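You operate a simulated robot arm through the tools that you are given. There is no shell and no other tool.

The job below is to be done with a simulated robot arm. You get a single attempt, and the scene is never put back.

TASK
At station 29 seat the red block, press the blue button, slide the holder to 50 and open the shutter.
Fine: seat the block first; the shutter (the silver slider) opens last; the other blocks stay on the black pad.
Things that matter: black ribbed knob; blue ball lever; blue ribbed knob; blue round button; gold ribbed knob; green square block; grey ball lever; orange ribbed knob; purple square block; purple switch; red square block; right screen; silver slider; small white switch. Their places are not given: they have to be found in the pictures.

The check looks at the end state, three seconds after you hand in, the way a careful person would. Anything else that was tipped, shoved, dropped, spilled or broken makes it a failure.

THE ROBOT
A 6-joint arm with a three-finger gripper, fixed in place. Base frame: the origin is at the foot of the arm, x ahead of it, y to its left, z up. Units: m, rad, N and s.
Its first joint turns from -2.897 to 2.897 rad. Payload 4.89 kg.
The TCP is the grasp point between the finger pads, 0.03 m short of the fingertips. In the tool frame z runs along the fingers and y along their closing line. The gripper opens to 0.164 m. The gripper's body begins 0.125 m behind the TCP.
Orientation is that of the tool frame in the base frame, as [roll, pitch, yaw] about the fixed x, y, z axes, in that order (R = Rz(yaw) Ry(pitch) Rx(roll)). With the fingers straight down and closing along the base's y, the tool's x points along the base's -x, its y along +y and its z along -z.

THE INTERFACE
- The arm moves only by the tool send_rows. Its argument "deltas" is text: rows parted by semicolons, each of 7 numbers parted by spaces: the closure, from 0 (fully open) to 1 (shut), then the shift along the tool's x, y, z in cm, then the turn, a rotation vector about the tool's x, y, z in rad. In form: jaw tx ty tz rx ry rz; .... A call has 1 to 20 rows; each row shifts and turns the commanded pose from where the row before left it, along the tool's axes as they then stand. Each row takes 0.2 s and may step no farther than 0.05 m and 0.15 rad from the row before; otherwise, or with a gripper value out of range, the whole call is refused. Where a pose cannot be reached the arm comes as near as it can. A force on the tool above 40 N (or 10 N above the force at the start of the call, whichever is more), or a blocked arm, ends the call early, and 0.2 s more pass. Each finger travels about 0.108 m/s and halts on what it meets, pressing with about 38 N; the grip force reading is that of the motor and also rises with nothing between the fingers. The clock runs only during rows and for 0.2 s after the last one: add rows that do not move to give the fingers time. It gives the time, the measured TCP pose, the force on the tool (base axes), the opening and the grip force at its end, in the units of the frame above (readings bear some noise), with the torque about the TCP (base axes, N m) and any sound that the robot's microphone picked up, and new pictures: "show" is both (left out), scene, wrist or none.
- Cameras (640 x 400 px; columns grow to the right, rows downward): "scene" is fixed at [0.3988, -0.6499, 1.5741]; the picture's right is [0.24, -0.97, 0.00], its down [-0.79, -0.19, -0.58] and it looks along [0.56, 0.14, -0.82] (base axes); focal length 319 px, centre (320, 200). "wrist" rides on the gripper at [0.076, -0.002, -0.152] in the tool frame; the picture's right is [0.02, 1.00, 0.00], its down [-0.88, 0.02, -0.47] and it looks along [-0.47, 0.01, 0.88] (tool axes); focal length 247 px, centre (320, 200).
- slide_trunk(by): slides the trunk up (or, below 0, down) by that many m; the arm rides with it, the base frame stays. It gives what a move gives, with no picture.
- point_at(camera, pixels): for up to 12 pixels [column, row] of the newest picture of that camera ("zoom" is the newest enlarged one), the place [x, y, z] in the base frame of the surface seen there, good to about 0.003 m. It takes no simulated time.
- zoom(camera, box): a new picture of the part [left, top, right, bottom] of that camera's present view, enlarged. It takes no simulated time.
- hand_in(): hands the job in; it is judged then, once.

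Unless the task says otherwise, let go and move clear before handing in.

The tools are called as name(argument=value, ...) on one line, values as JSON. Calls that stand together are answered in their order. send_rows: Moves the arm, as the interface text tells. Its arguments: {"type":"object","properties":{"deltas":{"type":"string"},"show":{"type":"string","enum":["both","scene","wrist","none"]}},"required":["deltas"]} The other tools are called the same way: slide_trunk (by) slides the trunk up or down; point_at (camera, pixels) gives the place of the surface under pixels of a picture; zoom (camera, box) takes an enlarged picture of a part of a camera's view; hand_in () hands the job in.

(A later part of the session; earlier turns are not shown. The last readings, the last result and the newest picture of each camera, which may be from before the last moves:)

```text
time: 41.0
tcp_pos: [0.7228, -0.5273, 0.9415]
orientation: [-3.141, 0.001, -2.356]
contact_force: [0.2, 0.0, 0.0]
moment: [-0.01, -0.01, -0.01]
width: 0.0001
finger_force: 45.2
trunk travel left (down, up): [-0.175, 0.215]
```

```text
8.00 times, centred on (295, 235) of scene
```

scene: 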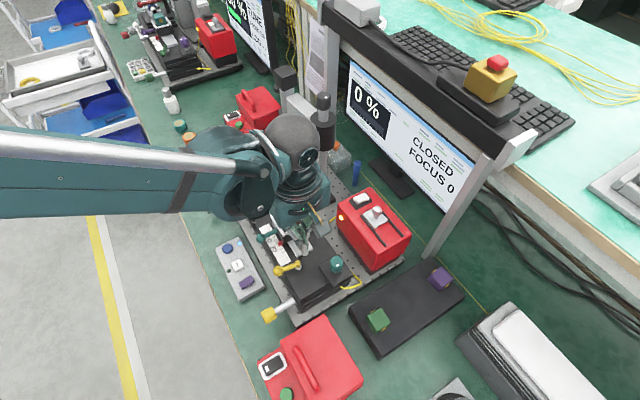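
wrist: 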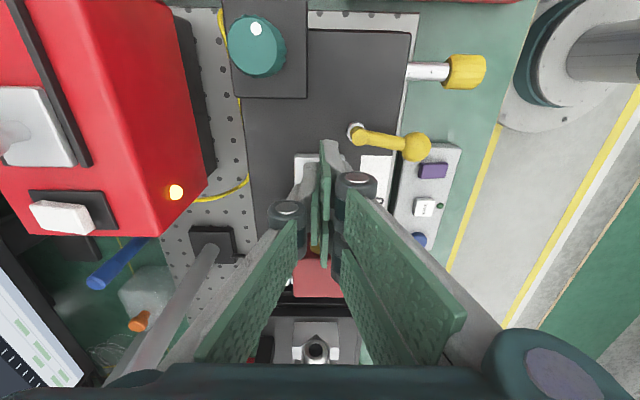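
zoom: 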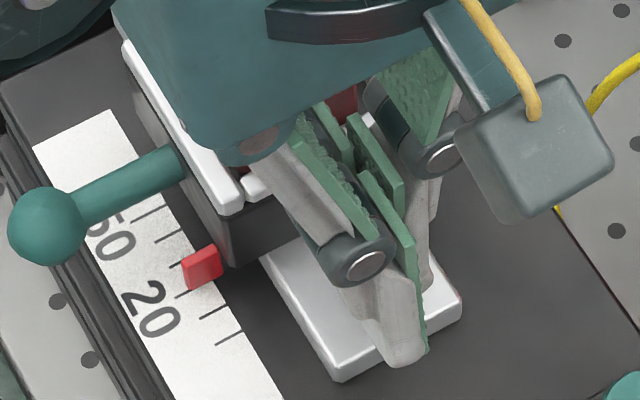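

The pointer crept about 2 mm along with a 3 mm finger move and no measurable force, so something is in contact. I'll measure the finger surfaces to see where.

point_at(camera="zoom", pixels=[[355, 300], [375, 350], [400, 360], [420, 345], [330, 240], [290, 175], [385, 165], [440, 155], [335, 105], [270, 225], [265, 180], [365, 262]])

zoom(camera="scene", box=[285, 215, 325, 255])

```text
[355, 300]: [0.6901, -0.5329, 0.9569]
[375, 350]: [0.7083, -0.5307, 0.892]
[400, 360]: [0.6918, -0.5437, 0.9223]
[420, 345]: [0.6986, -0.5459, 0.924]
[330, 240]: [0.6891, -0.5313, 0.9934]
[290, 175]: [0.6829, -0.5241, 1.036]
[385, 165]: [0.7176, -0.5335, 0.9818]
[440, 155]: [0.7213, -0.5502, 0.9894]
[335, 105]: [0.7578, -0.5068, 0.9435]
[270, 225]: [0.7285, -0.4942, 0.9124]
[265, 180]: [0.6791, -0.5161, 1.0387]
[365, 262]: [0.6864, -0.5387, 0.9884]
```

```text
10.00 times, centred on (305, 235) of scene
```

zoom: 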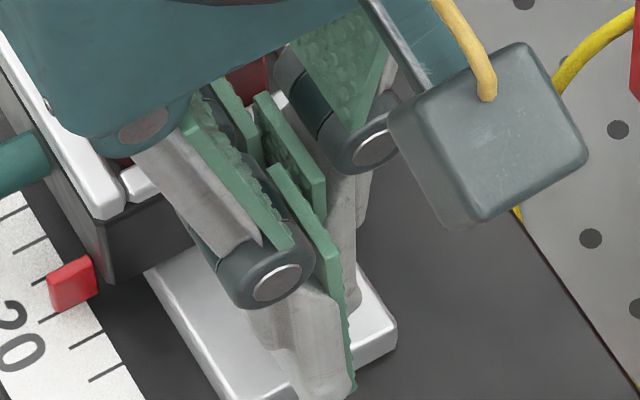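

The fingers are actually about 0.06 m deep along the push direction (rear face at axial 0.105), so their front is flat on the holder's near face as intended. I'll keep pushing slowly for another 24 mm.

send_rows(deltas="1 -0.2 0 0 0 0 0; 1 -0.2 0 0 0 0 0; 1 -0.2 0 0 0 0 0; 1 -0.2 0 0 0 0 0; 1 -0.2 0 0 0 0 0; 1 -0.2 0 0 0 0 0; 1 -0.2 0 0 0 0 0; 1 -0.2 0 0 0 0 0; 1 -0.2 0 0 0 0 0; 1 -0.2 0 0 0 0 0; 1 -0.2 0 0 0 0 0; 1 -0.1 0 0 0 0 0; 1 -0.1 0 0 0 0 0; 1 0 0 0 0 0 0")

zoom(camera="scene", box=[255, 205, 315, 255])

zoom(camera="wrist", box=[220, 120, 420, 270])

```text
time: 44.0
tcp_pos: [0.7389, -0.5107, 0.9407]
orientation: [3.141, -0.001, -2.356]
contact_force: [-0.6, 0.4, -0.3]
moment: [0.01, -0.02, 0.01]
width: 0.0
finger_force: 45.2
trunk travel left (down, up): [-0.175, 0.215]
```

scene: 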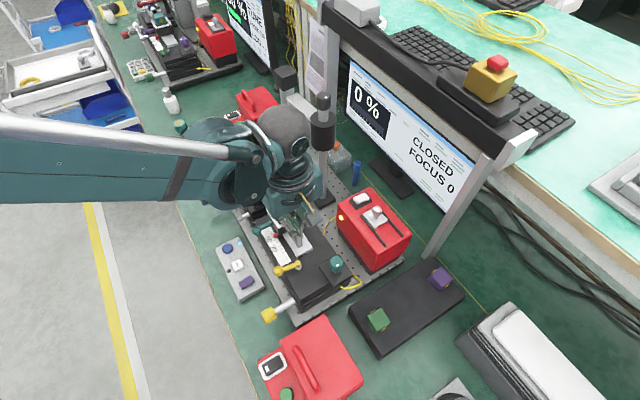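
wrist: 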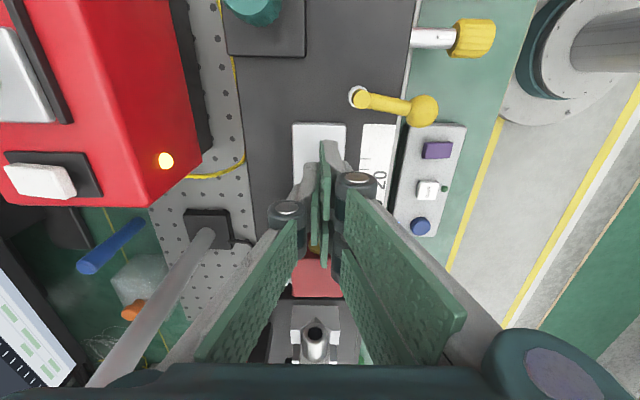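

```text
8.00 times, centred on (285, 230) of scene
```

zoom: 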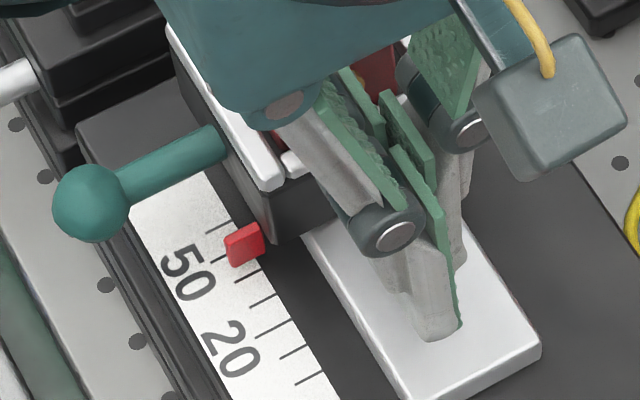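

```text
2.67 times, centred on (320, 195) of wrist
```

zoom: 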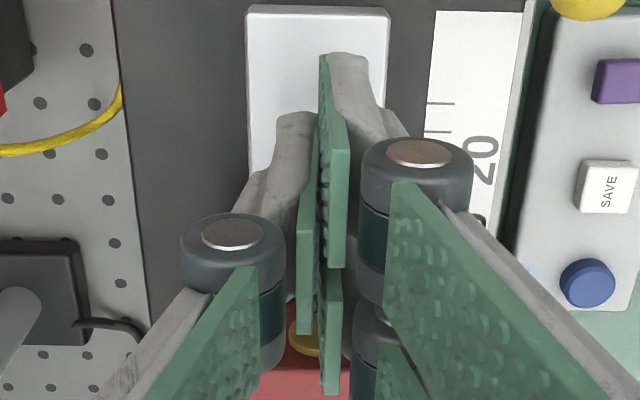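

The scale now shows ticks 0-40 below the pointer and one tick (60) above it, so the pointer is near 45-50. I'll measure exactly.

point_at(camera="zoom", pixels=[[305, 381], [295, 354], [275, 330], [268, 303], [255, 278], [213, 231], [230, 243], [243, 235], [235, 260], [250, 252], [237, 248], [256, 250]])

zoom(camera="scene", box=[265, 225, 290, 245])

```text
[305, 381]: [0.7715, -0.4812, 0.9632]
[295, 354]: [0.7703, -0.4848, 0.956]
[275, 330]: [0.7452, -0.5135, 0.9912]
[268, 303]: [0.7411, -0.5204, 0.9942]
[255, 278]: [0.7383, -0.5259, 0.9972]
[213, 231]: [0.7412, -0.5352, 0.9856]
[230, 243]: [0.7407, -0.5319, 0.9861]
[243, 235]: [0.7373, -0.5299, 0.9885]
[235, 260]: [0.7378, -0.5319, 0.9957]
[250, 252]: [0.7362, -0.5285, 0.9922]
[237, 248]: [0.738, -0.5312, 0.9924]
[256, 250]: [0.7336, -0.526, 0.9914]
```

```text
16.00 times, centred on (278, 235) of scene
```

zoom: 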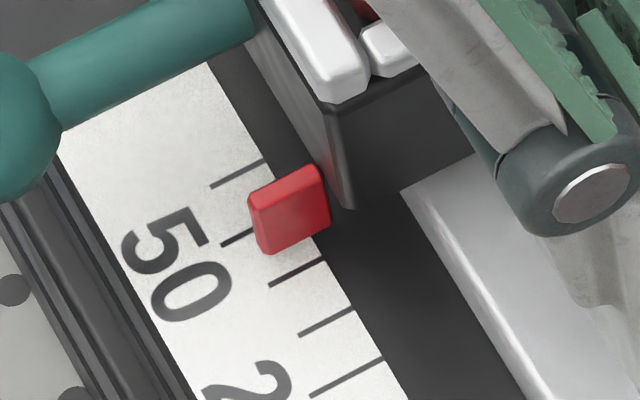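

Those points landed on the wrist zoom, so I'll repeat them on this 16× scene zoom. It shows the long 50 tick emerging at (235,238), right behind the red pointer.

point_at(camera="zoom", pixels=[[238, 174], [237, 238], [296, 271], [328, 321], [345, 378], [252, 203], [285, 187], [316, 170], [262, 250], [295, 240], [328, 225], [290, 210]])

```text
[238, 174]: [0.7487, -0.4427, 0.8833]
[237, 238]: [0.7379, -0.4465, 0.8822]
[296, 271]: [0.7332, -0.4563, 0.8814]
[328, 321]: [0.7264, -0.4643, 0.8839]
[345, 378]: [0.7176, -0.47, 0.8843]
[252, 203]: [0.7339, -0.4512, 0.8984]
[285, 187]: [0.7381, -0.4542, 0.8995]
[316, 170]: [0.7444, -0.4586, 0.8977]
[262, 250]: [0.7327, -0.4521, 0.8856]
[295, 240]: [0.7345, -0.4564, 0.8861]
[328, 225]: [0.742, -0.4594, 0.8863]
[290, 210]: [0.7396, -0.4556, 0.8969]
```

The pointer is at about 45 by comparison with how it sat on the 0 tick at the start. I'll push 4 mm more and re-measure.

send_rows(deltas="1 -0.1 0 0 0 0 0; 1 -0.1 0 0 0 0 0; 1 -0.1 0 0 0 0 0; 1 -0.1 0 0 0 0 0; 1 0 0 0 0 0 0; 1 0 0 0 0 0 0", show="scene")

zoom(camera="scene", box=[265, 225, 290, 245])

point_at(camera="zoom", pixels=[[238, 174], [296, 271], [328, 321], [345, 378]])

```text
time: 45.4
tcp_pos: [0.7418, -0.5075, 0.9393]
orientation: [-3.141, -0.002, -2.357]
contact_force: [0.1, 0.0, -1.0]
moment: [0.02, 0.01, 0.0]
width: 0.0001
finger_force: 44.1
trunk travel left (down, up): [-0.175, 0.215]
```

scene: 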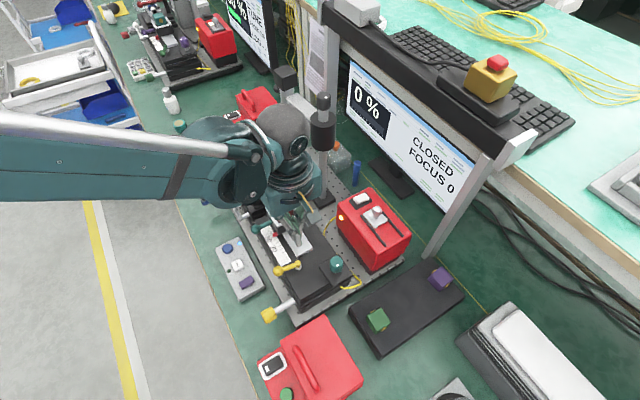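

```text
16.00 times, centred on (278, 235) of scene
```

zoom: 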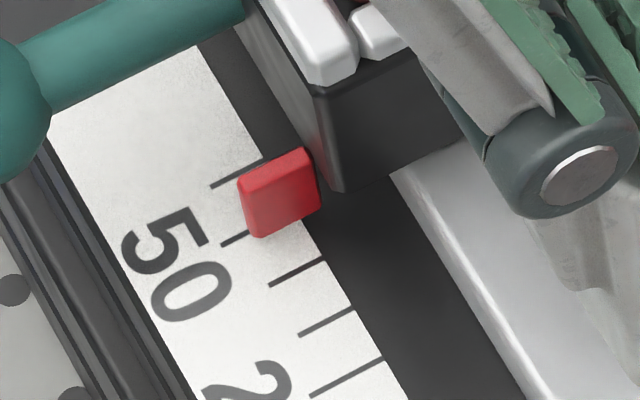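

```text
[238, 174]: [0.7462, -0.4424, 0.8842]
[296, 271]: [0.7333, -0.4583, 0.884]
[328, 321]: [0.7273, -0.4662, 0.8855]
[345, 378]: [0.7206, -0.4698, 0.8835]
```

The pointer's lower edge is still about 1.6 mm short of the 50 tick line, using the way it lined up with 0 at the start. I'll push 1.5 mm more.

send_rows(deltas="1 -0.08 0 0 0 0 0; 1 -0.07 0 0 0 0 0; 1 0 0 0 0 0 0; 1 0 0 0 0 0 0", show="scene")

zoom(camera="scene", box=[265, 225, 290, 245])

point_at(camera="zoom", pixels=[[247, 190], [280, 172], [305, 157], [260, 225], [285, 212], [310, 200], [280, 195]])

```text
time: 46.4
tcp_pos: [0.7445, -0.5069, 0.9405]
orientation: [-3.141, 0.0, -2.356]
contact_force: [0.2, 0.5, 0.7]
moment: [-0.01, 0.0, 0.04]
width: 0.0
finger_force: 45.1
trunk travel left (down, up): [-0.175, 0.215]
```

scene: 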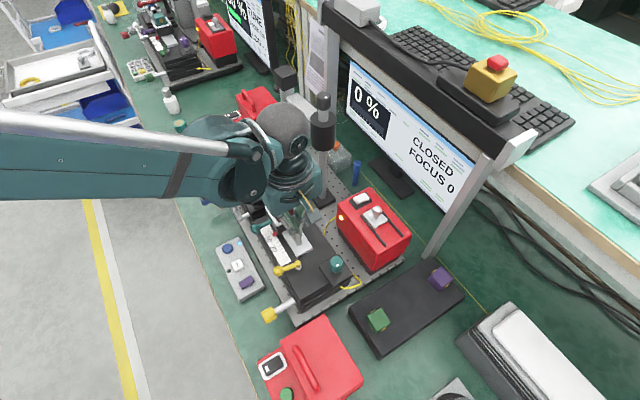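

```text
16.00 times, centred on (278, 235) of scene
```

zoom: 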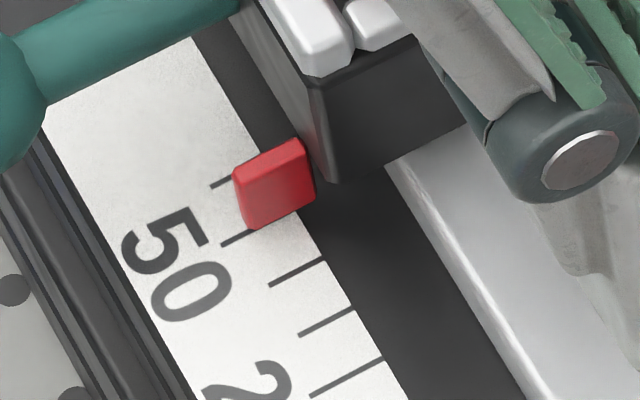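

```text
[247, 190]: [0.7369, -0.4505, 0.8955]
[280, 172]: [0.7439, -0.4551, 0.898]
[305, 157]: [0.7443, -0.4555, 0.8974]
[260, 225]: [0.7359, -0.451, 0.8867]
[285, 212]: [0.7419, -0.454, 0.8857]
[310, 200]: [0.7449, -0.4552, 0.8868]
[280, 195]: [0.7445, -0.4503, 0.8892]
```

The pointer's lower edge now meets the 50 tick line at zoom (255,229), just as it met 0 at the start, so it reads 50. I'll back off 1.5 cm and rise clear, then inspect.

send_rows(deltas="1 0.3 0 0 0 0 0; 1 0.5 0 0 0 0 0; 1 0.7 0 0 0 0 0; 1 0 0 -2 0 0 0; 1 0 0 -4 0 0 0; 1 0 0 -4 0 0 0; 1 0 0 -4 0 0 0; 1 4 0 0 0 0 0; 1 4 0 0 0 0 0; 1 0 0 0 0 0 0")

zoom(camera="scene", box=[255, 195, 335, 255])

zoom(camera="wrist", box=[240, 120, 400, 260])

```text
time: 48.6
tcp_pos: [0.6751, -0.5749, 1.0846]
orientation: [-3.141, -0.001, -2.355]
contact_force: [0.2, 0.7, -0.5]
moment: [0.01, -0.01, 0.0]
width: 0.0003
finger_force: 44.4
trunk travel left (down, up): [-0.175, 0.215]
```

scene: 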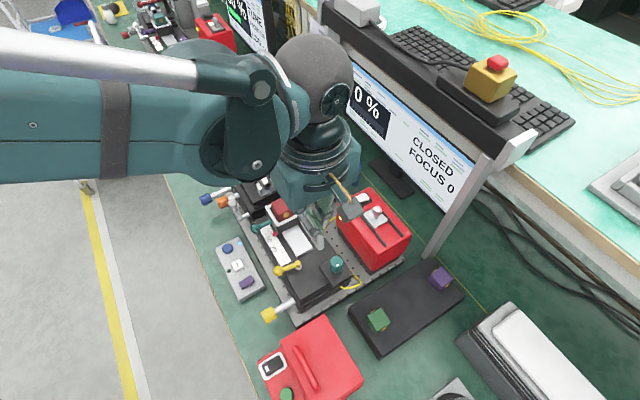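
wrist: 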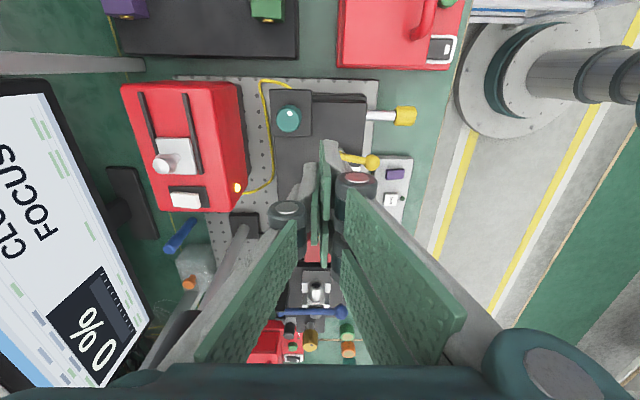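

```text
6.67 times, centred on (295, 225) of scene
```

zoom: 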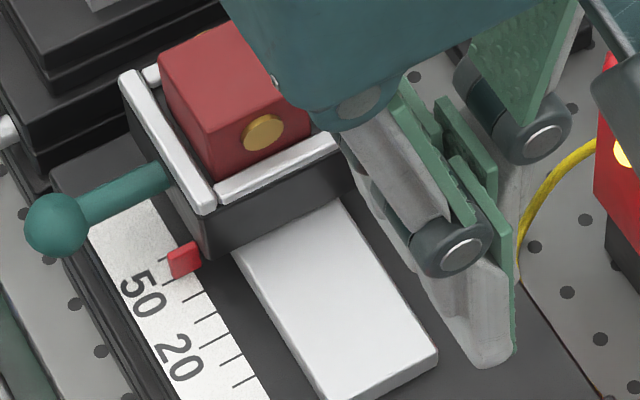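

```text
2.86 times, centred on (320, 190) of wrist
```

zoom: 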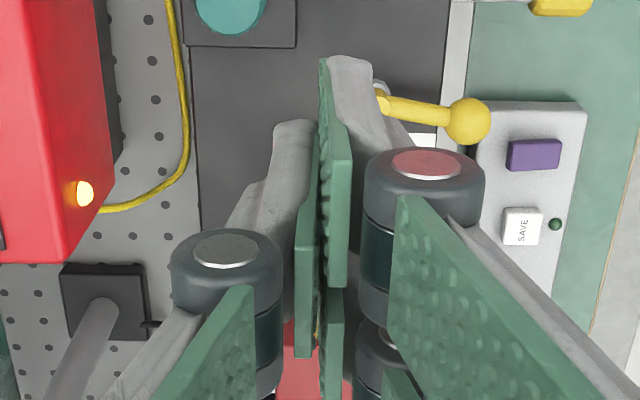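

The block is seated and the pointer is at 50. For the last step, the silver slider is at the far end of its rails; I'll measure it, the rails, the small white switch and the gantry beam nearby.

zoom(camera="wrist", box=[110, 60, 270, 230])

point_at(camera="wrist", pixels=[[141, 93], [184, 94], [155, 171], [201, 172], [160, 140], [190, 140], [195, 173], [158, 163], [175, 165], [185, 200], [172, 188], [200, 205]])

point_at(camera="scene", pixels=[[380, 60], [400, 78], [420, 95], [440, 110], [460, 128], [480, 145], [470, 90], [500, 95], [480, 65], [455, 105], [430, 75], [495, 160]])

```text
2.35 times, centred on (190, 145) of wrist
```

zoom: 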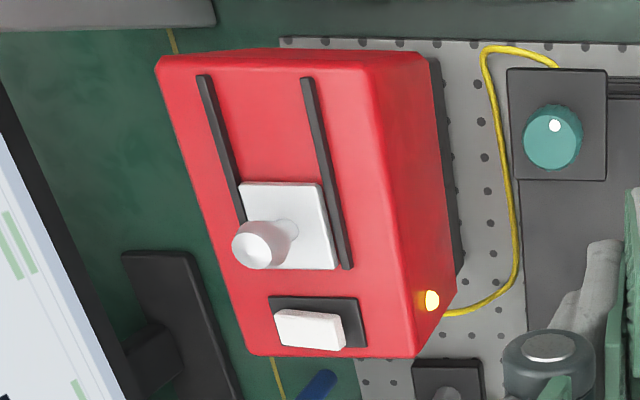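

```text
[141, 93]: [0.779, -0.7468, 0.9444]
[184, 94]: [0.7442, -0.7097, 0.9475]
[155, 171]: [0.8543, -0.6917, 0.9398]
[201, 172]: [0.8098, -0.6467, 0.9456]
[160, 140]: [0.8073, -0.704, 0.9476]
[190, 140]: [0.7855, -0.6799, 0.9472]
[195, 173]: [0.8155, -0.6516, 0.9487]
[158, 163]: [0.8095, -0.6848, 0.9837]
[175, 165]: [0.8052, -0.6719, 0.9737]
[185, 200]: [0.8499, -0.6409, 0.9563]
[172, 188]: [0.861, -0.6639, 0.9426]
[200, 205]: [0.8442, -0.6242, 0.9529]
```

```text
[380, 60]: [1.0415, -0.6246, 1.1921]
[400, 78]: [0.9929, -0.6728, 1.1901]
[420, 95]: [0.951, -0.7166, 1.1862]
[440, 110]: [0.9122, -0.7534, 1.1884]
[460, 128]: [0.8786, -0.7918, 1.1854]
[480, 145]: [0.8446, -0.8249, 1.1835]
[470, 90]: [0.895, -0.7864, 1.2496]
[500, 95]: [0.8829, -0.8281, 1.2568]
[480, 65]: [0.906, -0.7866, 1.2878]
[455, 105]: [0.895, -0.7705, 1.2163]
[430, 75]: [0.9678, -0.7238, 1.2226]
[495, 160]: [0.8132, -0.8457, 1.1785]
```

The rails run from axial 0.023 to 0.115. The slider knob is at about axial 0.094, lateral -1.051, at the far end, so opening means sliding it about 45 mm toward the near end. I'll open the jaws and hover above the knob, biased a little away from the white switch.

send_rows(deltas="0.9 -0.3 -3.35 0 0 0 0; 0.8 -0.3 -3.35 0 0 0 0; 0.7 -0.3 -3.35 0 0 0 0; 0.62 -0.3 -3.35 0 0 0 0; 0.62 -0.3 -3.35 0 0 0 0; 0.62 0 0 0 0 0 0; 0.62 0 0 0 0 0 0")

zoom(camera="wrist", box=[240, 90, 400, 230])

zoom(camera="scene", box=[300, 130, 460, 260])

```text
time: 50.2
tcp_pos: [0.8056, -0.6801, 1.0822]
orientation: [-3.141, -0.001, -2.357]
contact_force: [0.2, -0.1, -1.5]
moment: [0.03, 0.03, 0.02]
width: 0.0623
finger_force: 0.0
trunk travel left (down, up): [-0.175, 0.215]
```

scene: 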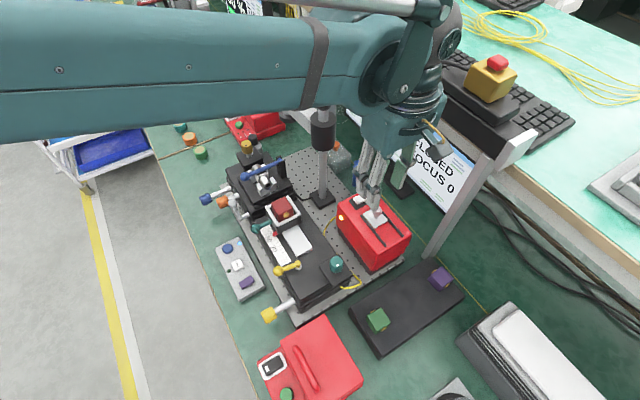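
wrist: 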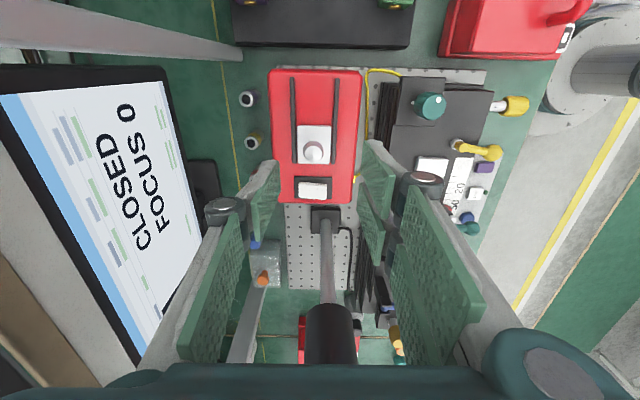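

```text
2.86 times, centred on (320, 160) of wrist
```

zoom: 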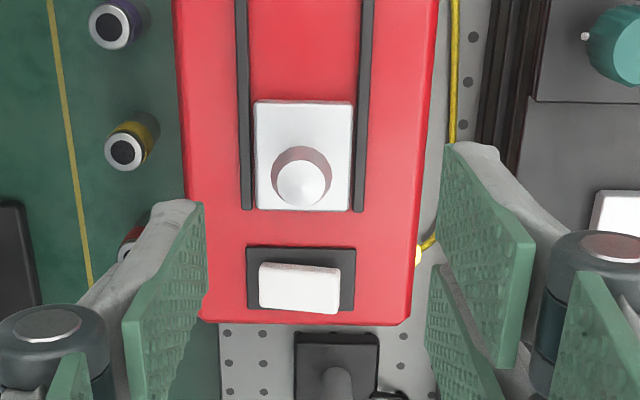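

```text
3.08 times, centred on (380, 195) of scene
```

zoom: 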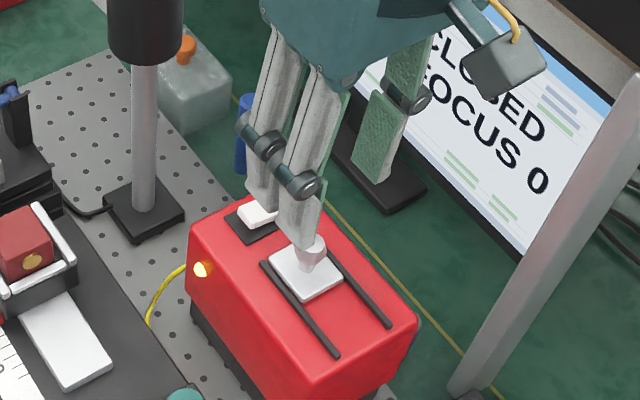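

The gripper has two prongs per side, near and far along the tool x axis, so the knob must be caught by one prong pair. I'll measure the prong positions relative to the TCP.

point_at(camera="zoom", pixels=[[300, 225], [290, 240], [318, 210], [262, 190], [255, 170], [275, 185], [372, 170], [385, 165], [310, 190], [270, 140], [295, 180], [410, 95]])

point_at(camera="wrist", pixels=[[268, 165], [258, 232], [265, 195], [374, 145], [388, 225], [372, 195], [366, 230], [376, 260], [272, 185], [252, 225], [314, 152], [313, 145]])

zoom(camera="scene", box=[350, 170, 410, 220])

```text
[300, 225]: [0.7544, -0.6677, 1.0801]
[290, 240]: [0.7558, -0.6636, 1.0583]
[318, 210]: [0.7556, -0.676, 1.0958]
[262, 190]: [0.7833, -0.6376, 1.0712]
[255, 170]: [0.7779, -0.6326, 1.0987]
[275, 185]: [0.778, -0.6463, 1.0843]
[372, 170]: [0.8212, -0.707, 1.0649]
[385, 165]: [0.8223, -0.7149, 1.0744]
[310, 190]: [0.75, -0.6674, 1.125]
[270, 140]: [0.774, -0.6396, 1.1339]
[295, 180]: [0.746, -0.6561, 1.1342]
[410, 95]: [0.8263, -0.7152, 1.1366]
```

```text
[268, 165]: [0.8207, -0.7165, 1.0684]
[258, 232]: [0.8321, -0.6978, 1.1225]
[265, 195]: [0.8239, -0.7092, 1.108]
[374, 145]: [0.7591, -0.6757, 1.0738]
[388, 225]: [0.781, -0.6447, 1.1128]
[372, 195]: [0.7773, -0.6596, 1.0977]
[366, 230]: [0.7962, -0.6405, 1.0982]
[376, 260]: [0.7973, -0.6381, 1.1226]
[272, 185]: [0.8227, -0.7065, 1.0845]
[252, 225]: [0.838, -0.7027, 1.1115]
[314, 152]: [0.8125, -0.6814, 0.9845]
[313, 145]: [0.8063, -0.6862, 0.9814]
```

```text
8.00 times, centred on (380, 195) of scene
```

zoom: 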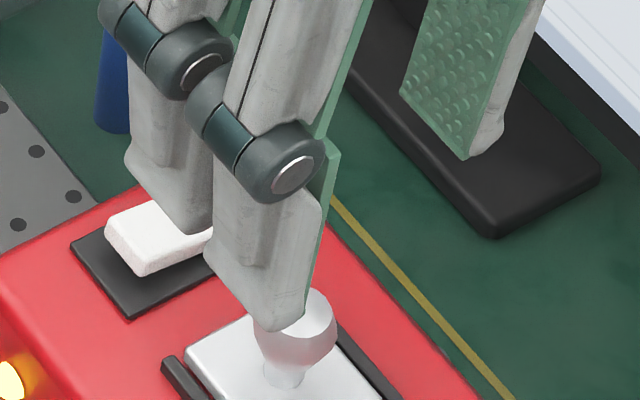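

It's a three-finger layout: one left finger at the middle and two right prongs at ±2 cm, so the knob will nest between the right prongs with the left finger opposite. I'll align (knob at axial ≈ 0.093, lateral ≈ -1.056) and descend to tips at z ≈ 0.957.

send_rows(deltas="0.62 -0.25 -0.5 2 0 0 0; 0.62 0 0 2.5 0 0 0; 0.62 0 0 2 0 0 0; 0.62 0 0 1.5 0 0 0; 0.62 0 0 1 0 0 0; 0.62 0 0 0.5 0 0 0; 0.62 0 0 0 0 0 0; 0.62 0 0 0 0 0 0")

zoom(camera="wrist", box=[240, 110, 400, 250])

zoom(camera="scene", box=[340, 165, 420, 235])

```text
time: 52.0
tcp_pos: [0.8099, -0.6839, 0.9859]
orientation: [-3.141, 0.0, -2.357]
contact_force: [0.0, 1.0, -0.1]
moment: [-0.02, 0.0, -0.01]
width: 0.0622
finger_force: 0.0
trunk travel left (down, up): [-0.175, 0.215]
```

scene: 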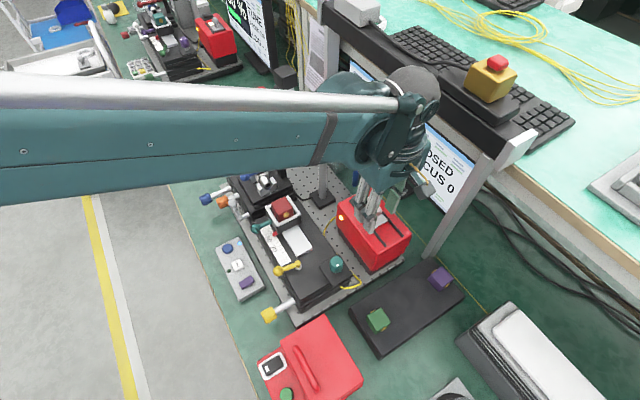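
wrist: 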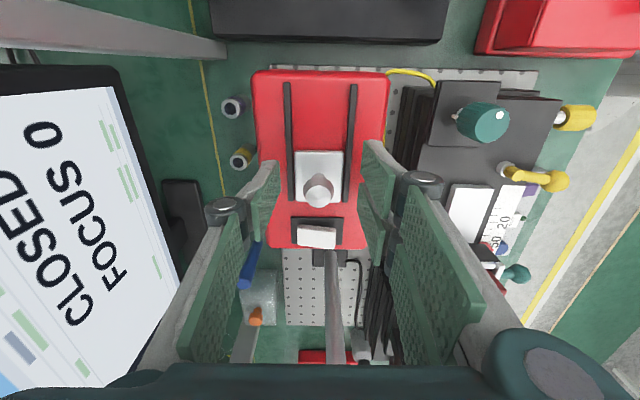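

```text
2.86 times, centred on (320, 180) of wrist
```

zoom: 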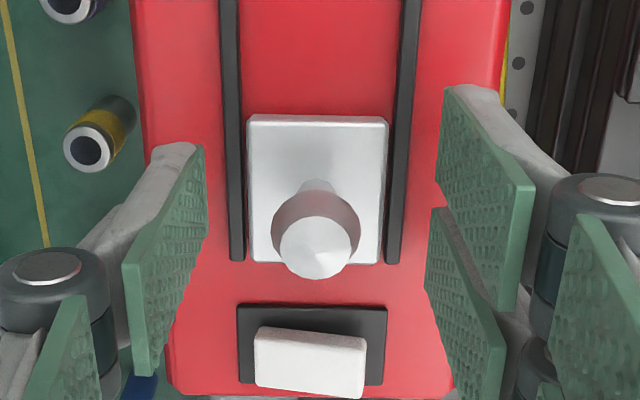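

```text
5.71 times, centred on (380, 200) of scene
```

zoom: 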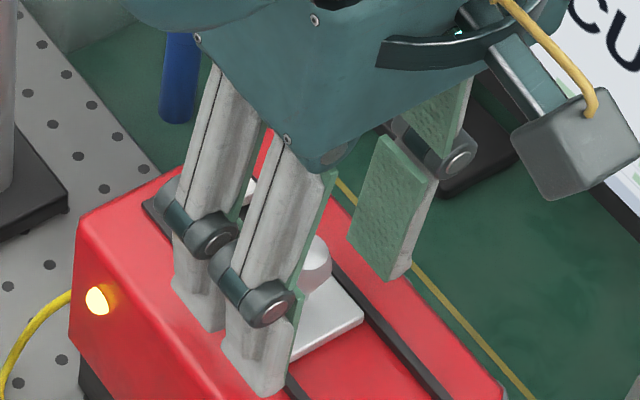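

The knob top is at wrist (318, 197), within 3 mm of the TCP and between the fingers. I'll nudge onto it and close.

send_rows(deltas="0.62 -0.25 -0.1 0 0 0 0; 0.62 0 0 0 0 0 0; 0.7 0 0 0 0 0 0; 0.8 0 0 0 0 0 0; 0.9 0 0 0 0 0 0; 0.9 0 0 0 0 0 0")

zoom(camera="wrist", box=[240, 110, 400, 250])

zoom(camera="scene", box=[340, 165, 420, 235])

```text
time: 53.4
tcp_pos: [0.8127, -0.6828, 0.9859]
orientation: [-3.142, 0.001, -2.355]
contact_force: [5.2, -5.1, 1.4]
moment: [-0.05, -0.12, -0.04]
width: 0.0215
finger_force: 44.9
trunk travel left (down, up): [-0.175, 0.215]
```

scene: 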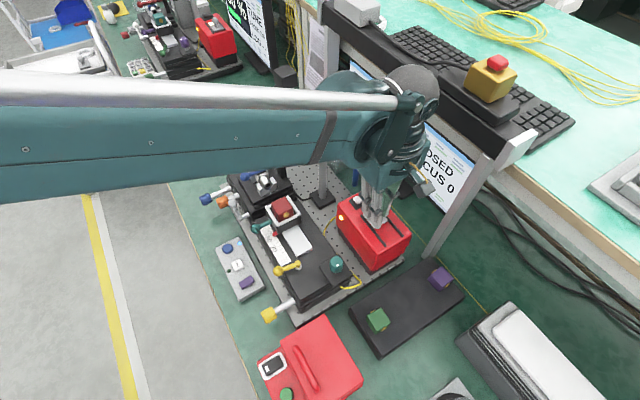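
wrist: 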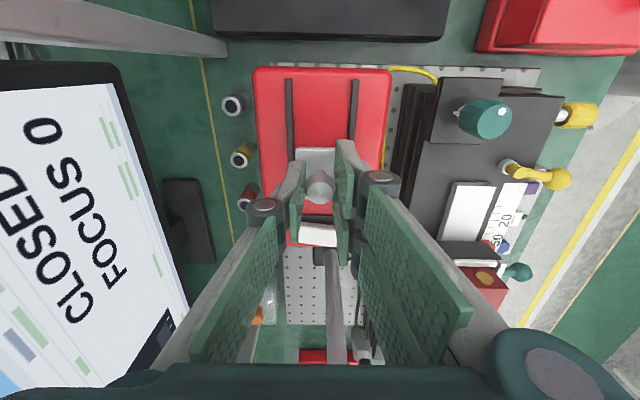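

```text
2.86 times, centred on (320, 180) of wrist
```

zoom: 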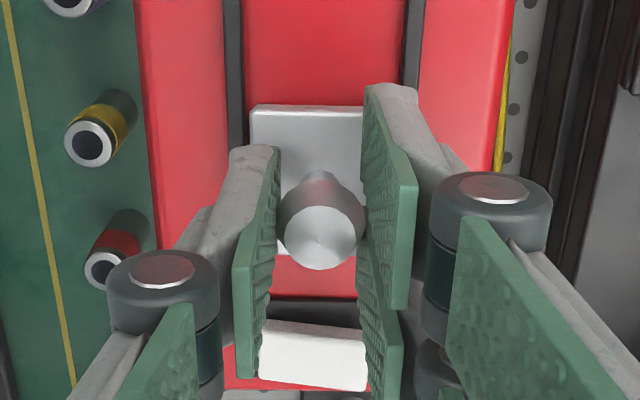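

```text
5.71 times, centred on (380, 200) of scene
```

zoom: 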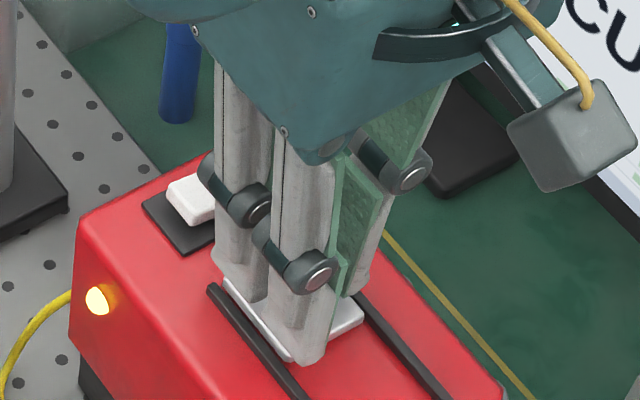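

The knob is gripped at width 0.0215. Now I'll slide it toward the near end slowly, watching force and the screen.

send_rows(deltas="0.9 0.2 0 0 0 0 0; 0.9 0.3 0 0 0 0 0; 0.9 0.3 0 0 0 0 0; 0.9 0.3 0 0 0 0 0; 0.9 0.3 0 0 0 0 0; 0.9 0.3 0 0 0 0 0; 0.9 0.3 0 0 0 0 0; 0.9 0.3 0 0 0 0 0; 0.9 0.3 0 0 0 0 0; 0.9 0.3 0 0 0 0 0; 0.9 0 0 0 0 0 0")

zoom(camera="wrist", box=[0, 60, 400, 320])

zoom(camera="scene", box=[340, 165, 420, 265])

```text
time: 55.8
tcp_pos: [0.7926, -0.7031, 0.9853]
orientation: [-3.14, -0.002, -2.356]
contact_force: [16.5, -17.2, 18.3]
moment: [-0.23, -0.3, -0.06]
width: 0.0217
finger_force: 45.5
trunk travel left (down, up): [-0.175, 0.215]
```

scene: 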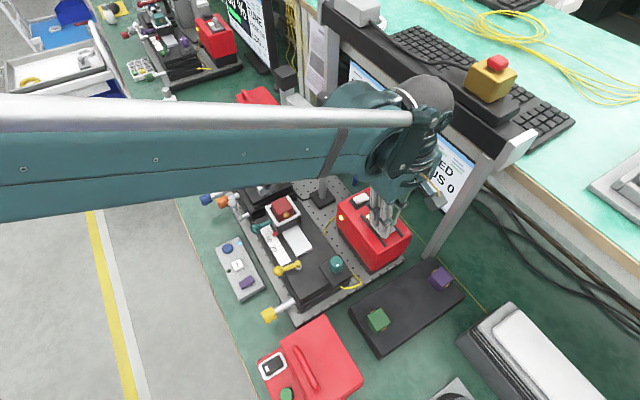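
wrist: 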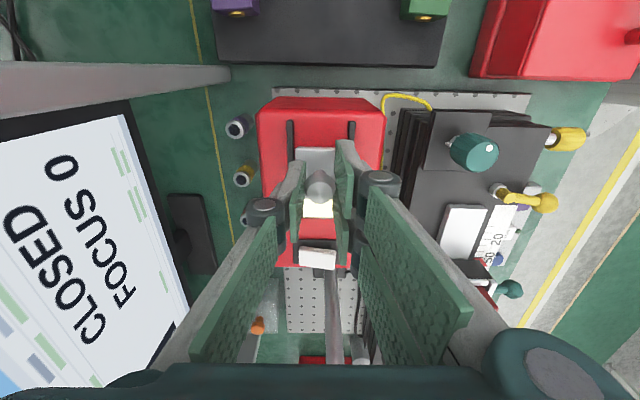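

```text
1.54 times, centred on (200, 190) of wrist
```

zoom: 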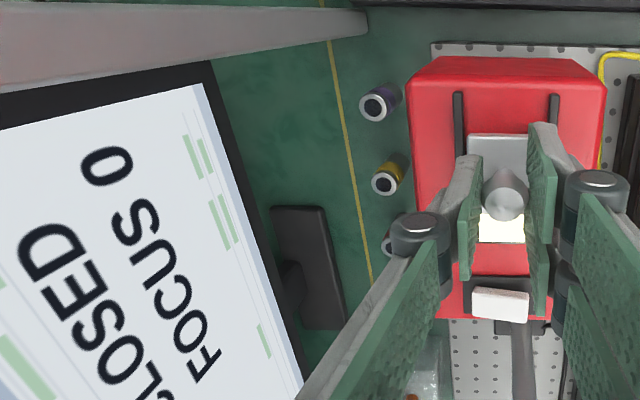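

```text
4.00 times, centred on (380, 215) of scene
```

zoom: 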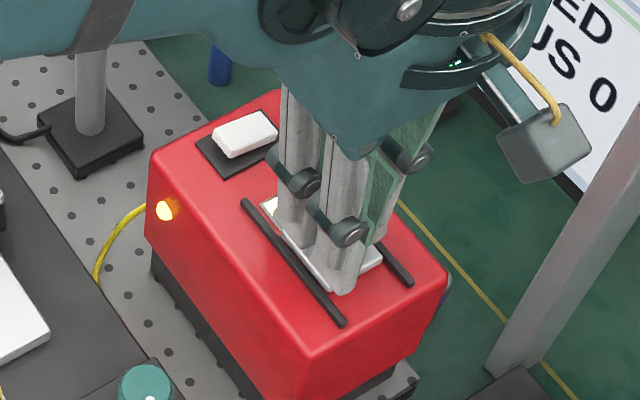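

The slider is moving and a bright opening shows at wrist (318, 208). But a side force of about 24 N and an upward force of 18 N have built up. I'll ease the tool in the direction of those forces.

send_rows(deltas="0.9 0 -0.1 -0.05 0 0 0; 0.9 0 0 0 0 0 0", show="none")

```text
time: 56.4
tcp_pos: [0.7927, -0.7022, 0.9846]
orientation: [-3.141, 0.0, -2.355]
contact_force: [3.3, -3.7, 5.7]
moment: [-0.03, -0.02, -0.02]
width: 0.0216
finger_force: 44.4
trunk travel left (down, up): [-0.175, 0.215]
```

The forces dropped to about 5 N, so the direction was right. I'll continue sliding toward the near end in smaller increments.

send_rows(deltas="0.9 0.3 0 -0.02 0 0 0; 0.9 0.3 0 -0.02 0 0 0; 0.9 0.3 -0.02 0 0 0 0; 0.9 0 0 0 0 0 0", show="none")

send_rows(deltas="0.9 0.2 0 0 0 0 0; 0.9 0.2 0 0 0 0 0; 0.9 0 0 0 0 0 0")

zoom(camera="scene", box=[340, 165, 420, 265])

zoom(camera="wrist", box=[0, 60, 400, 320])

```text
time: 57.5
tcp_pos: [0.7871, -0.709, 0.9853]
orientation: [3.141, 0.0, -2.356]
contact_force: [-5.2, 5.1, -5.6]
moment: [0.12, 0.04, -0.04]
width: 0.0217
finger_force: 45.0
trunk travel left (down, up): [-0.175, 0.215]
stopped in row 4: the force on the tool passed its limit at 41 N (the readings are from after the stop); the commanded pose is now the measured one
```

```text
time: 58.4
tcp_pos: [0.7843, -0.7126, 0.9857]
orientation: [3.141, -0.001, -2.357]
contact_force: [-2.3, 2.3, -1.4]
moment: [-0.02, 0.01, 0.01]
width: 0.0218
finger_force: 45.1
trunk travel left (down, up): [-0.175, 0.215]
```

scene: 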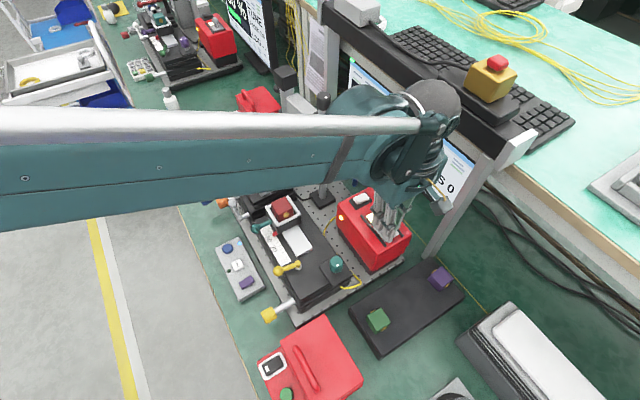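
wrist: 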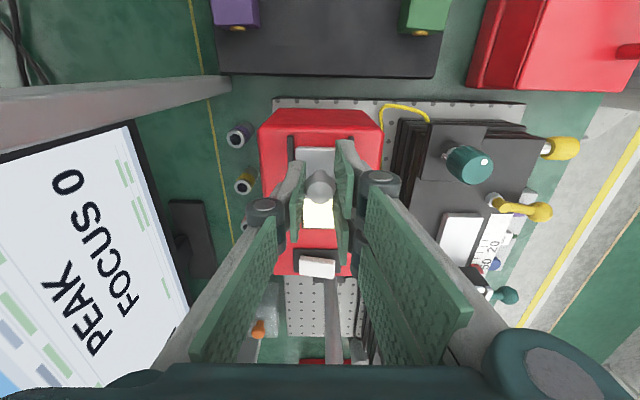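

```text
4.00 times, centred on (380, 215) of scene
```

zoom: 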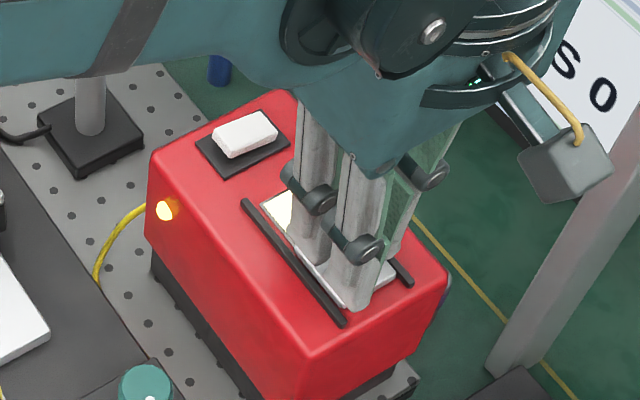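

```text
1.54 times, centred on (200, 190) of wrist
```

zoom: 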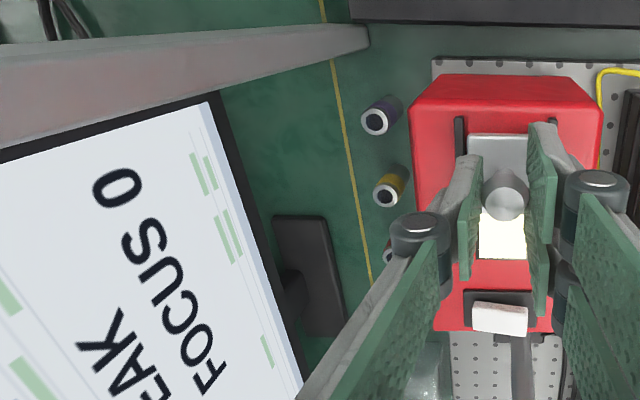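

The screen now reads "PEAK / FOCUS 0" instead of CLOSED, so the shutter is passing light. The plate still seems a few mm short of the rail end, so I'll continue gently toward the stop.

send_rows(deltas="0.9 0.15 0 0 0 0 0; 0.9 0 0 0 0 0 0", show="none")

send_rows(deltas="0.9 0.15 0 0 0 0 0; 0.9 0 0 0 0 0 0", show="none")

send_rows(deltas="0.9 0.15 0 0 0 0 0; 0.9 0 0 0 0 0 0")

zoom(camera="scene", box=[340, 165, 420, 265])

zoom(camera="wrist", box=[240, 90, 400, 260])

```text
time: 59.0
tcp_pos: [0.7827, -0.7134, 0.9852]
orientation: [3.141, 0.001, -2.358]
contact_force: [2.4, -2.3, 0.1]
moment: [-0.01, -0.11, -0.03]
width: 0.0217
finger_force: 45.3
trunk travel left (down, up): [-0.175, 0.215]
```

```text
time: 59.5
tcp_pos: [0.7819, -0.7137, 0.9854]
orientation: [3.14, -0.001, -2.356]
contact_force: [-2.8, 2.8, -8.9]
moment: [0.03, 0.08, -0.04]
width: 0.0215
finger_force: 45.2
trunk travel left (down, up): [-0.175, 0.215]
```

```text
time: 60.1
tcp_pos: [0.7818, -0.7143, 0.9854]
orientation: [3.138, 0.0, -2.356]
contact_force: [-12.2, 12.7, -14.1]
moment: [0.12, 0.2, 0.07]
width: 0.0216
finger_force: 45.1
trunk travel left (down, up): [-0.175, 0.215]
```

scene: 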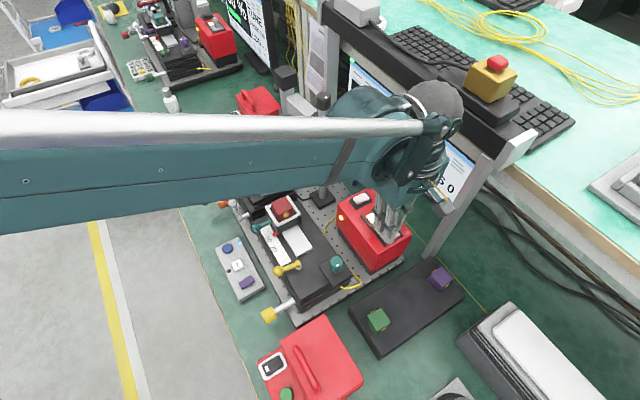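
wrist: 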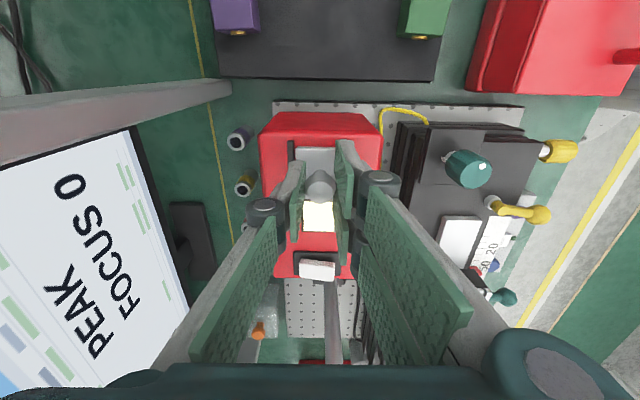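

```text
4.00 times, centred on (380, 215) of scene
```

zoom: 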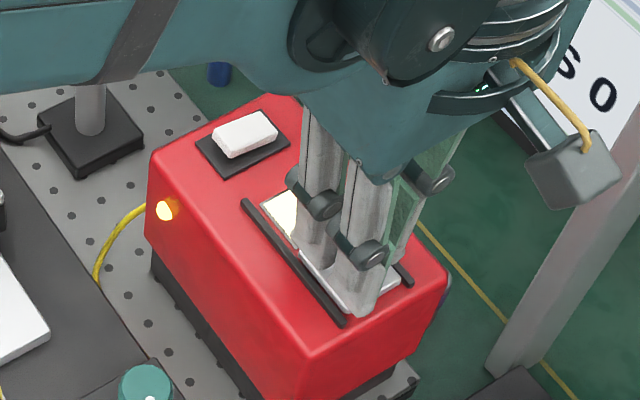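

```text
2.35 times, centred on (320, 175) of wrist
```

zoom: 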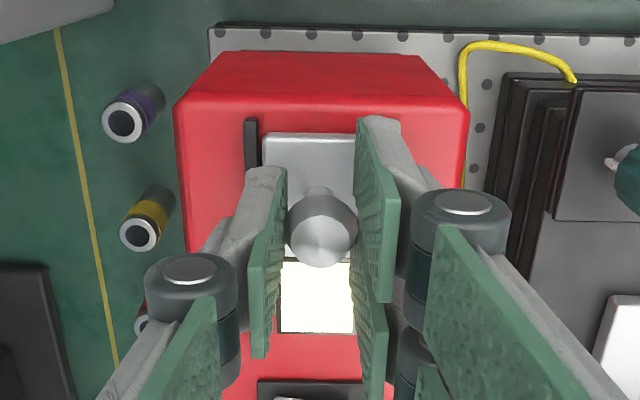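

The plate has travelled about 45 mm and the bright opening looks fully uncovered. I'll relieve the sideways force, then try 2 mm more to confirm the end stop.

send_rows(deltas="0.9 0 0.07 0.05 0 0 0; 0.9 0 0 0 0 0 0", show="none")

send_rows(deltas="0.9 0.2 0 0 0 0 0; 0.9 0 0 0 0 0 0", show="none")

```text
time: 60.8
tcp_pos: [0.7817, -0.7155, 0.9858]
orientation: [3.141, -0.001, -2.355]
contact_force: [3.0, -1.7, 3.8]
moment: [-0.06, -0.02, 0.0]
width: 0.0215
finger_force: 44.6
trunk travel left (down, up): [-0.175, 0.215]
```

```text
time: 61.4
tcp_pos: [0.7807, -0.7149, 0.9854]
orientation: [-3.141, 0.0, -2.355]
contact_force: [29.1, -7.6, 17.7]
moment: [0.07, -0.62, -0.07]
width: 0.0217
finger_force: 45.0
trunk travel left (down, up): [-0.175, 0.215]
```

An axial resistance of about 15 N appeared, so the slider is at its end stop. I'll relieve the load, open the jaws and lift clear.

send_rows(deltas="0.9 -0.17 -0.05 -0.03 0 0 0; 0.9 0 0 0 0 0 0; 0.84 0 0 0 0 0 0; 0.75 0 0 0 0 0 0; 0.62 0 0 0 0 0 0; 0.62 0 0 0 0 0 0; 0.62 0 0 -1.5 0 0 0; 0.62 0 0 -3 0 0 0; 0.62 0 0 -4 0 0 0; 0.62 0 0 -4 0 0 0; 0.62 0 0 0 0 0 0")

zoom(camera="scene", box=[340, 165, 420, 265])

zoom(camera="wrist", box=[240, 60, 400, 230])

```text
time: 63.8
tcp_pos: [0.7824, -0.7146, 1.1117]
orientation: [3.141, 0.001, -2.357]
contact_force: [-0.8, 0.6, 0.0]
moment: [-0.04, -0.06, -0.02]
width: 0.0624
finger_force: 0.1
trunk travel left (down, up): [-0.175, 0.215]
```

scene: 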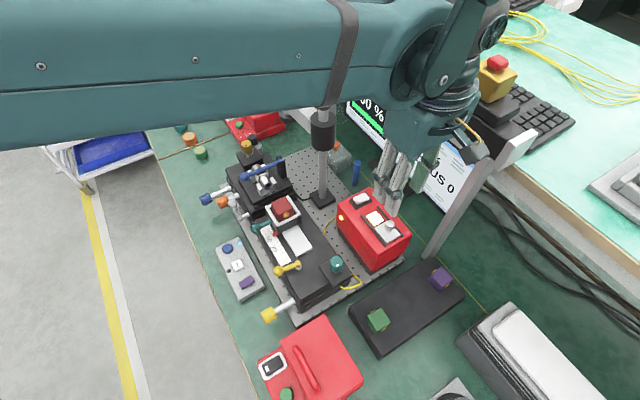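
wrist: 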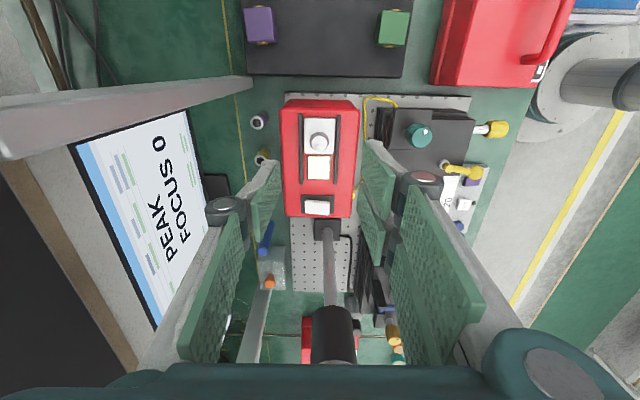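

```text
4.00 times, centred on (380, 215) of scene
```

zoom: 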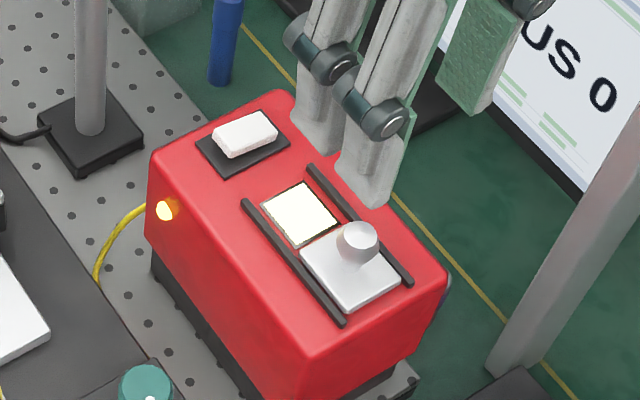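

```text
2.35 times, centred on (320, 145) of wrist
```

zoom: 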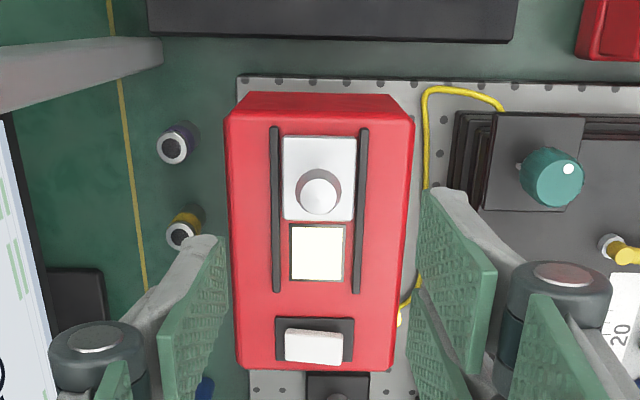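

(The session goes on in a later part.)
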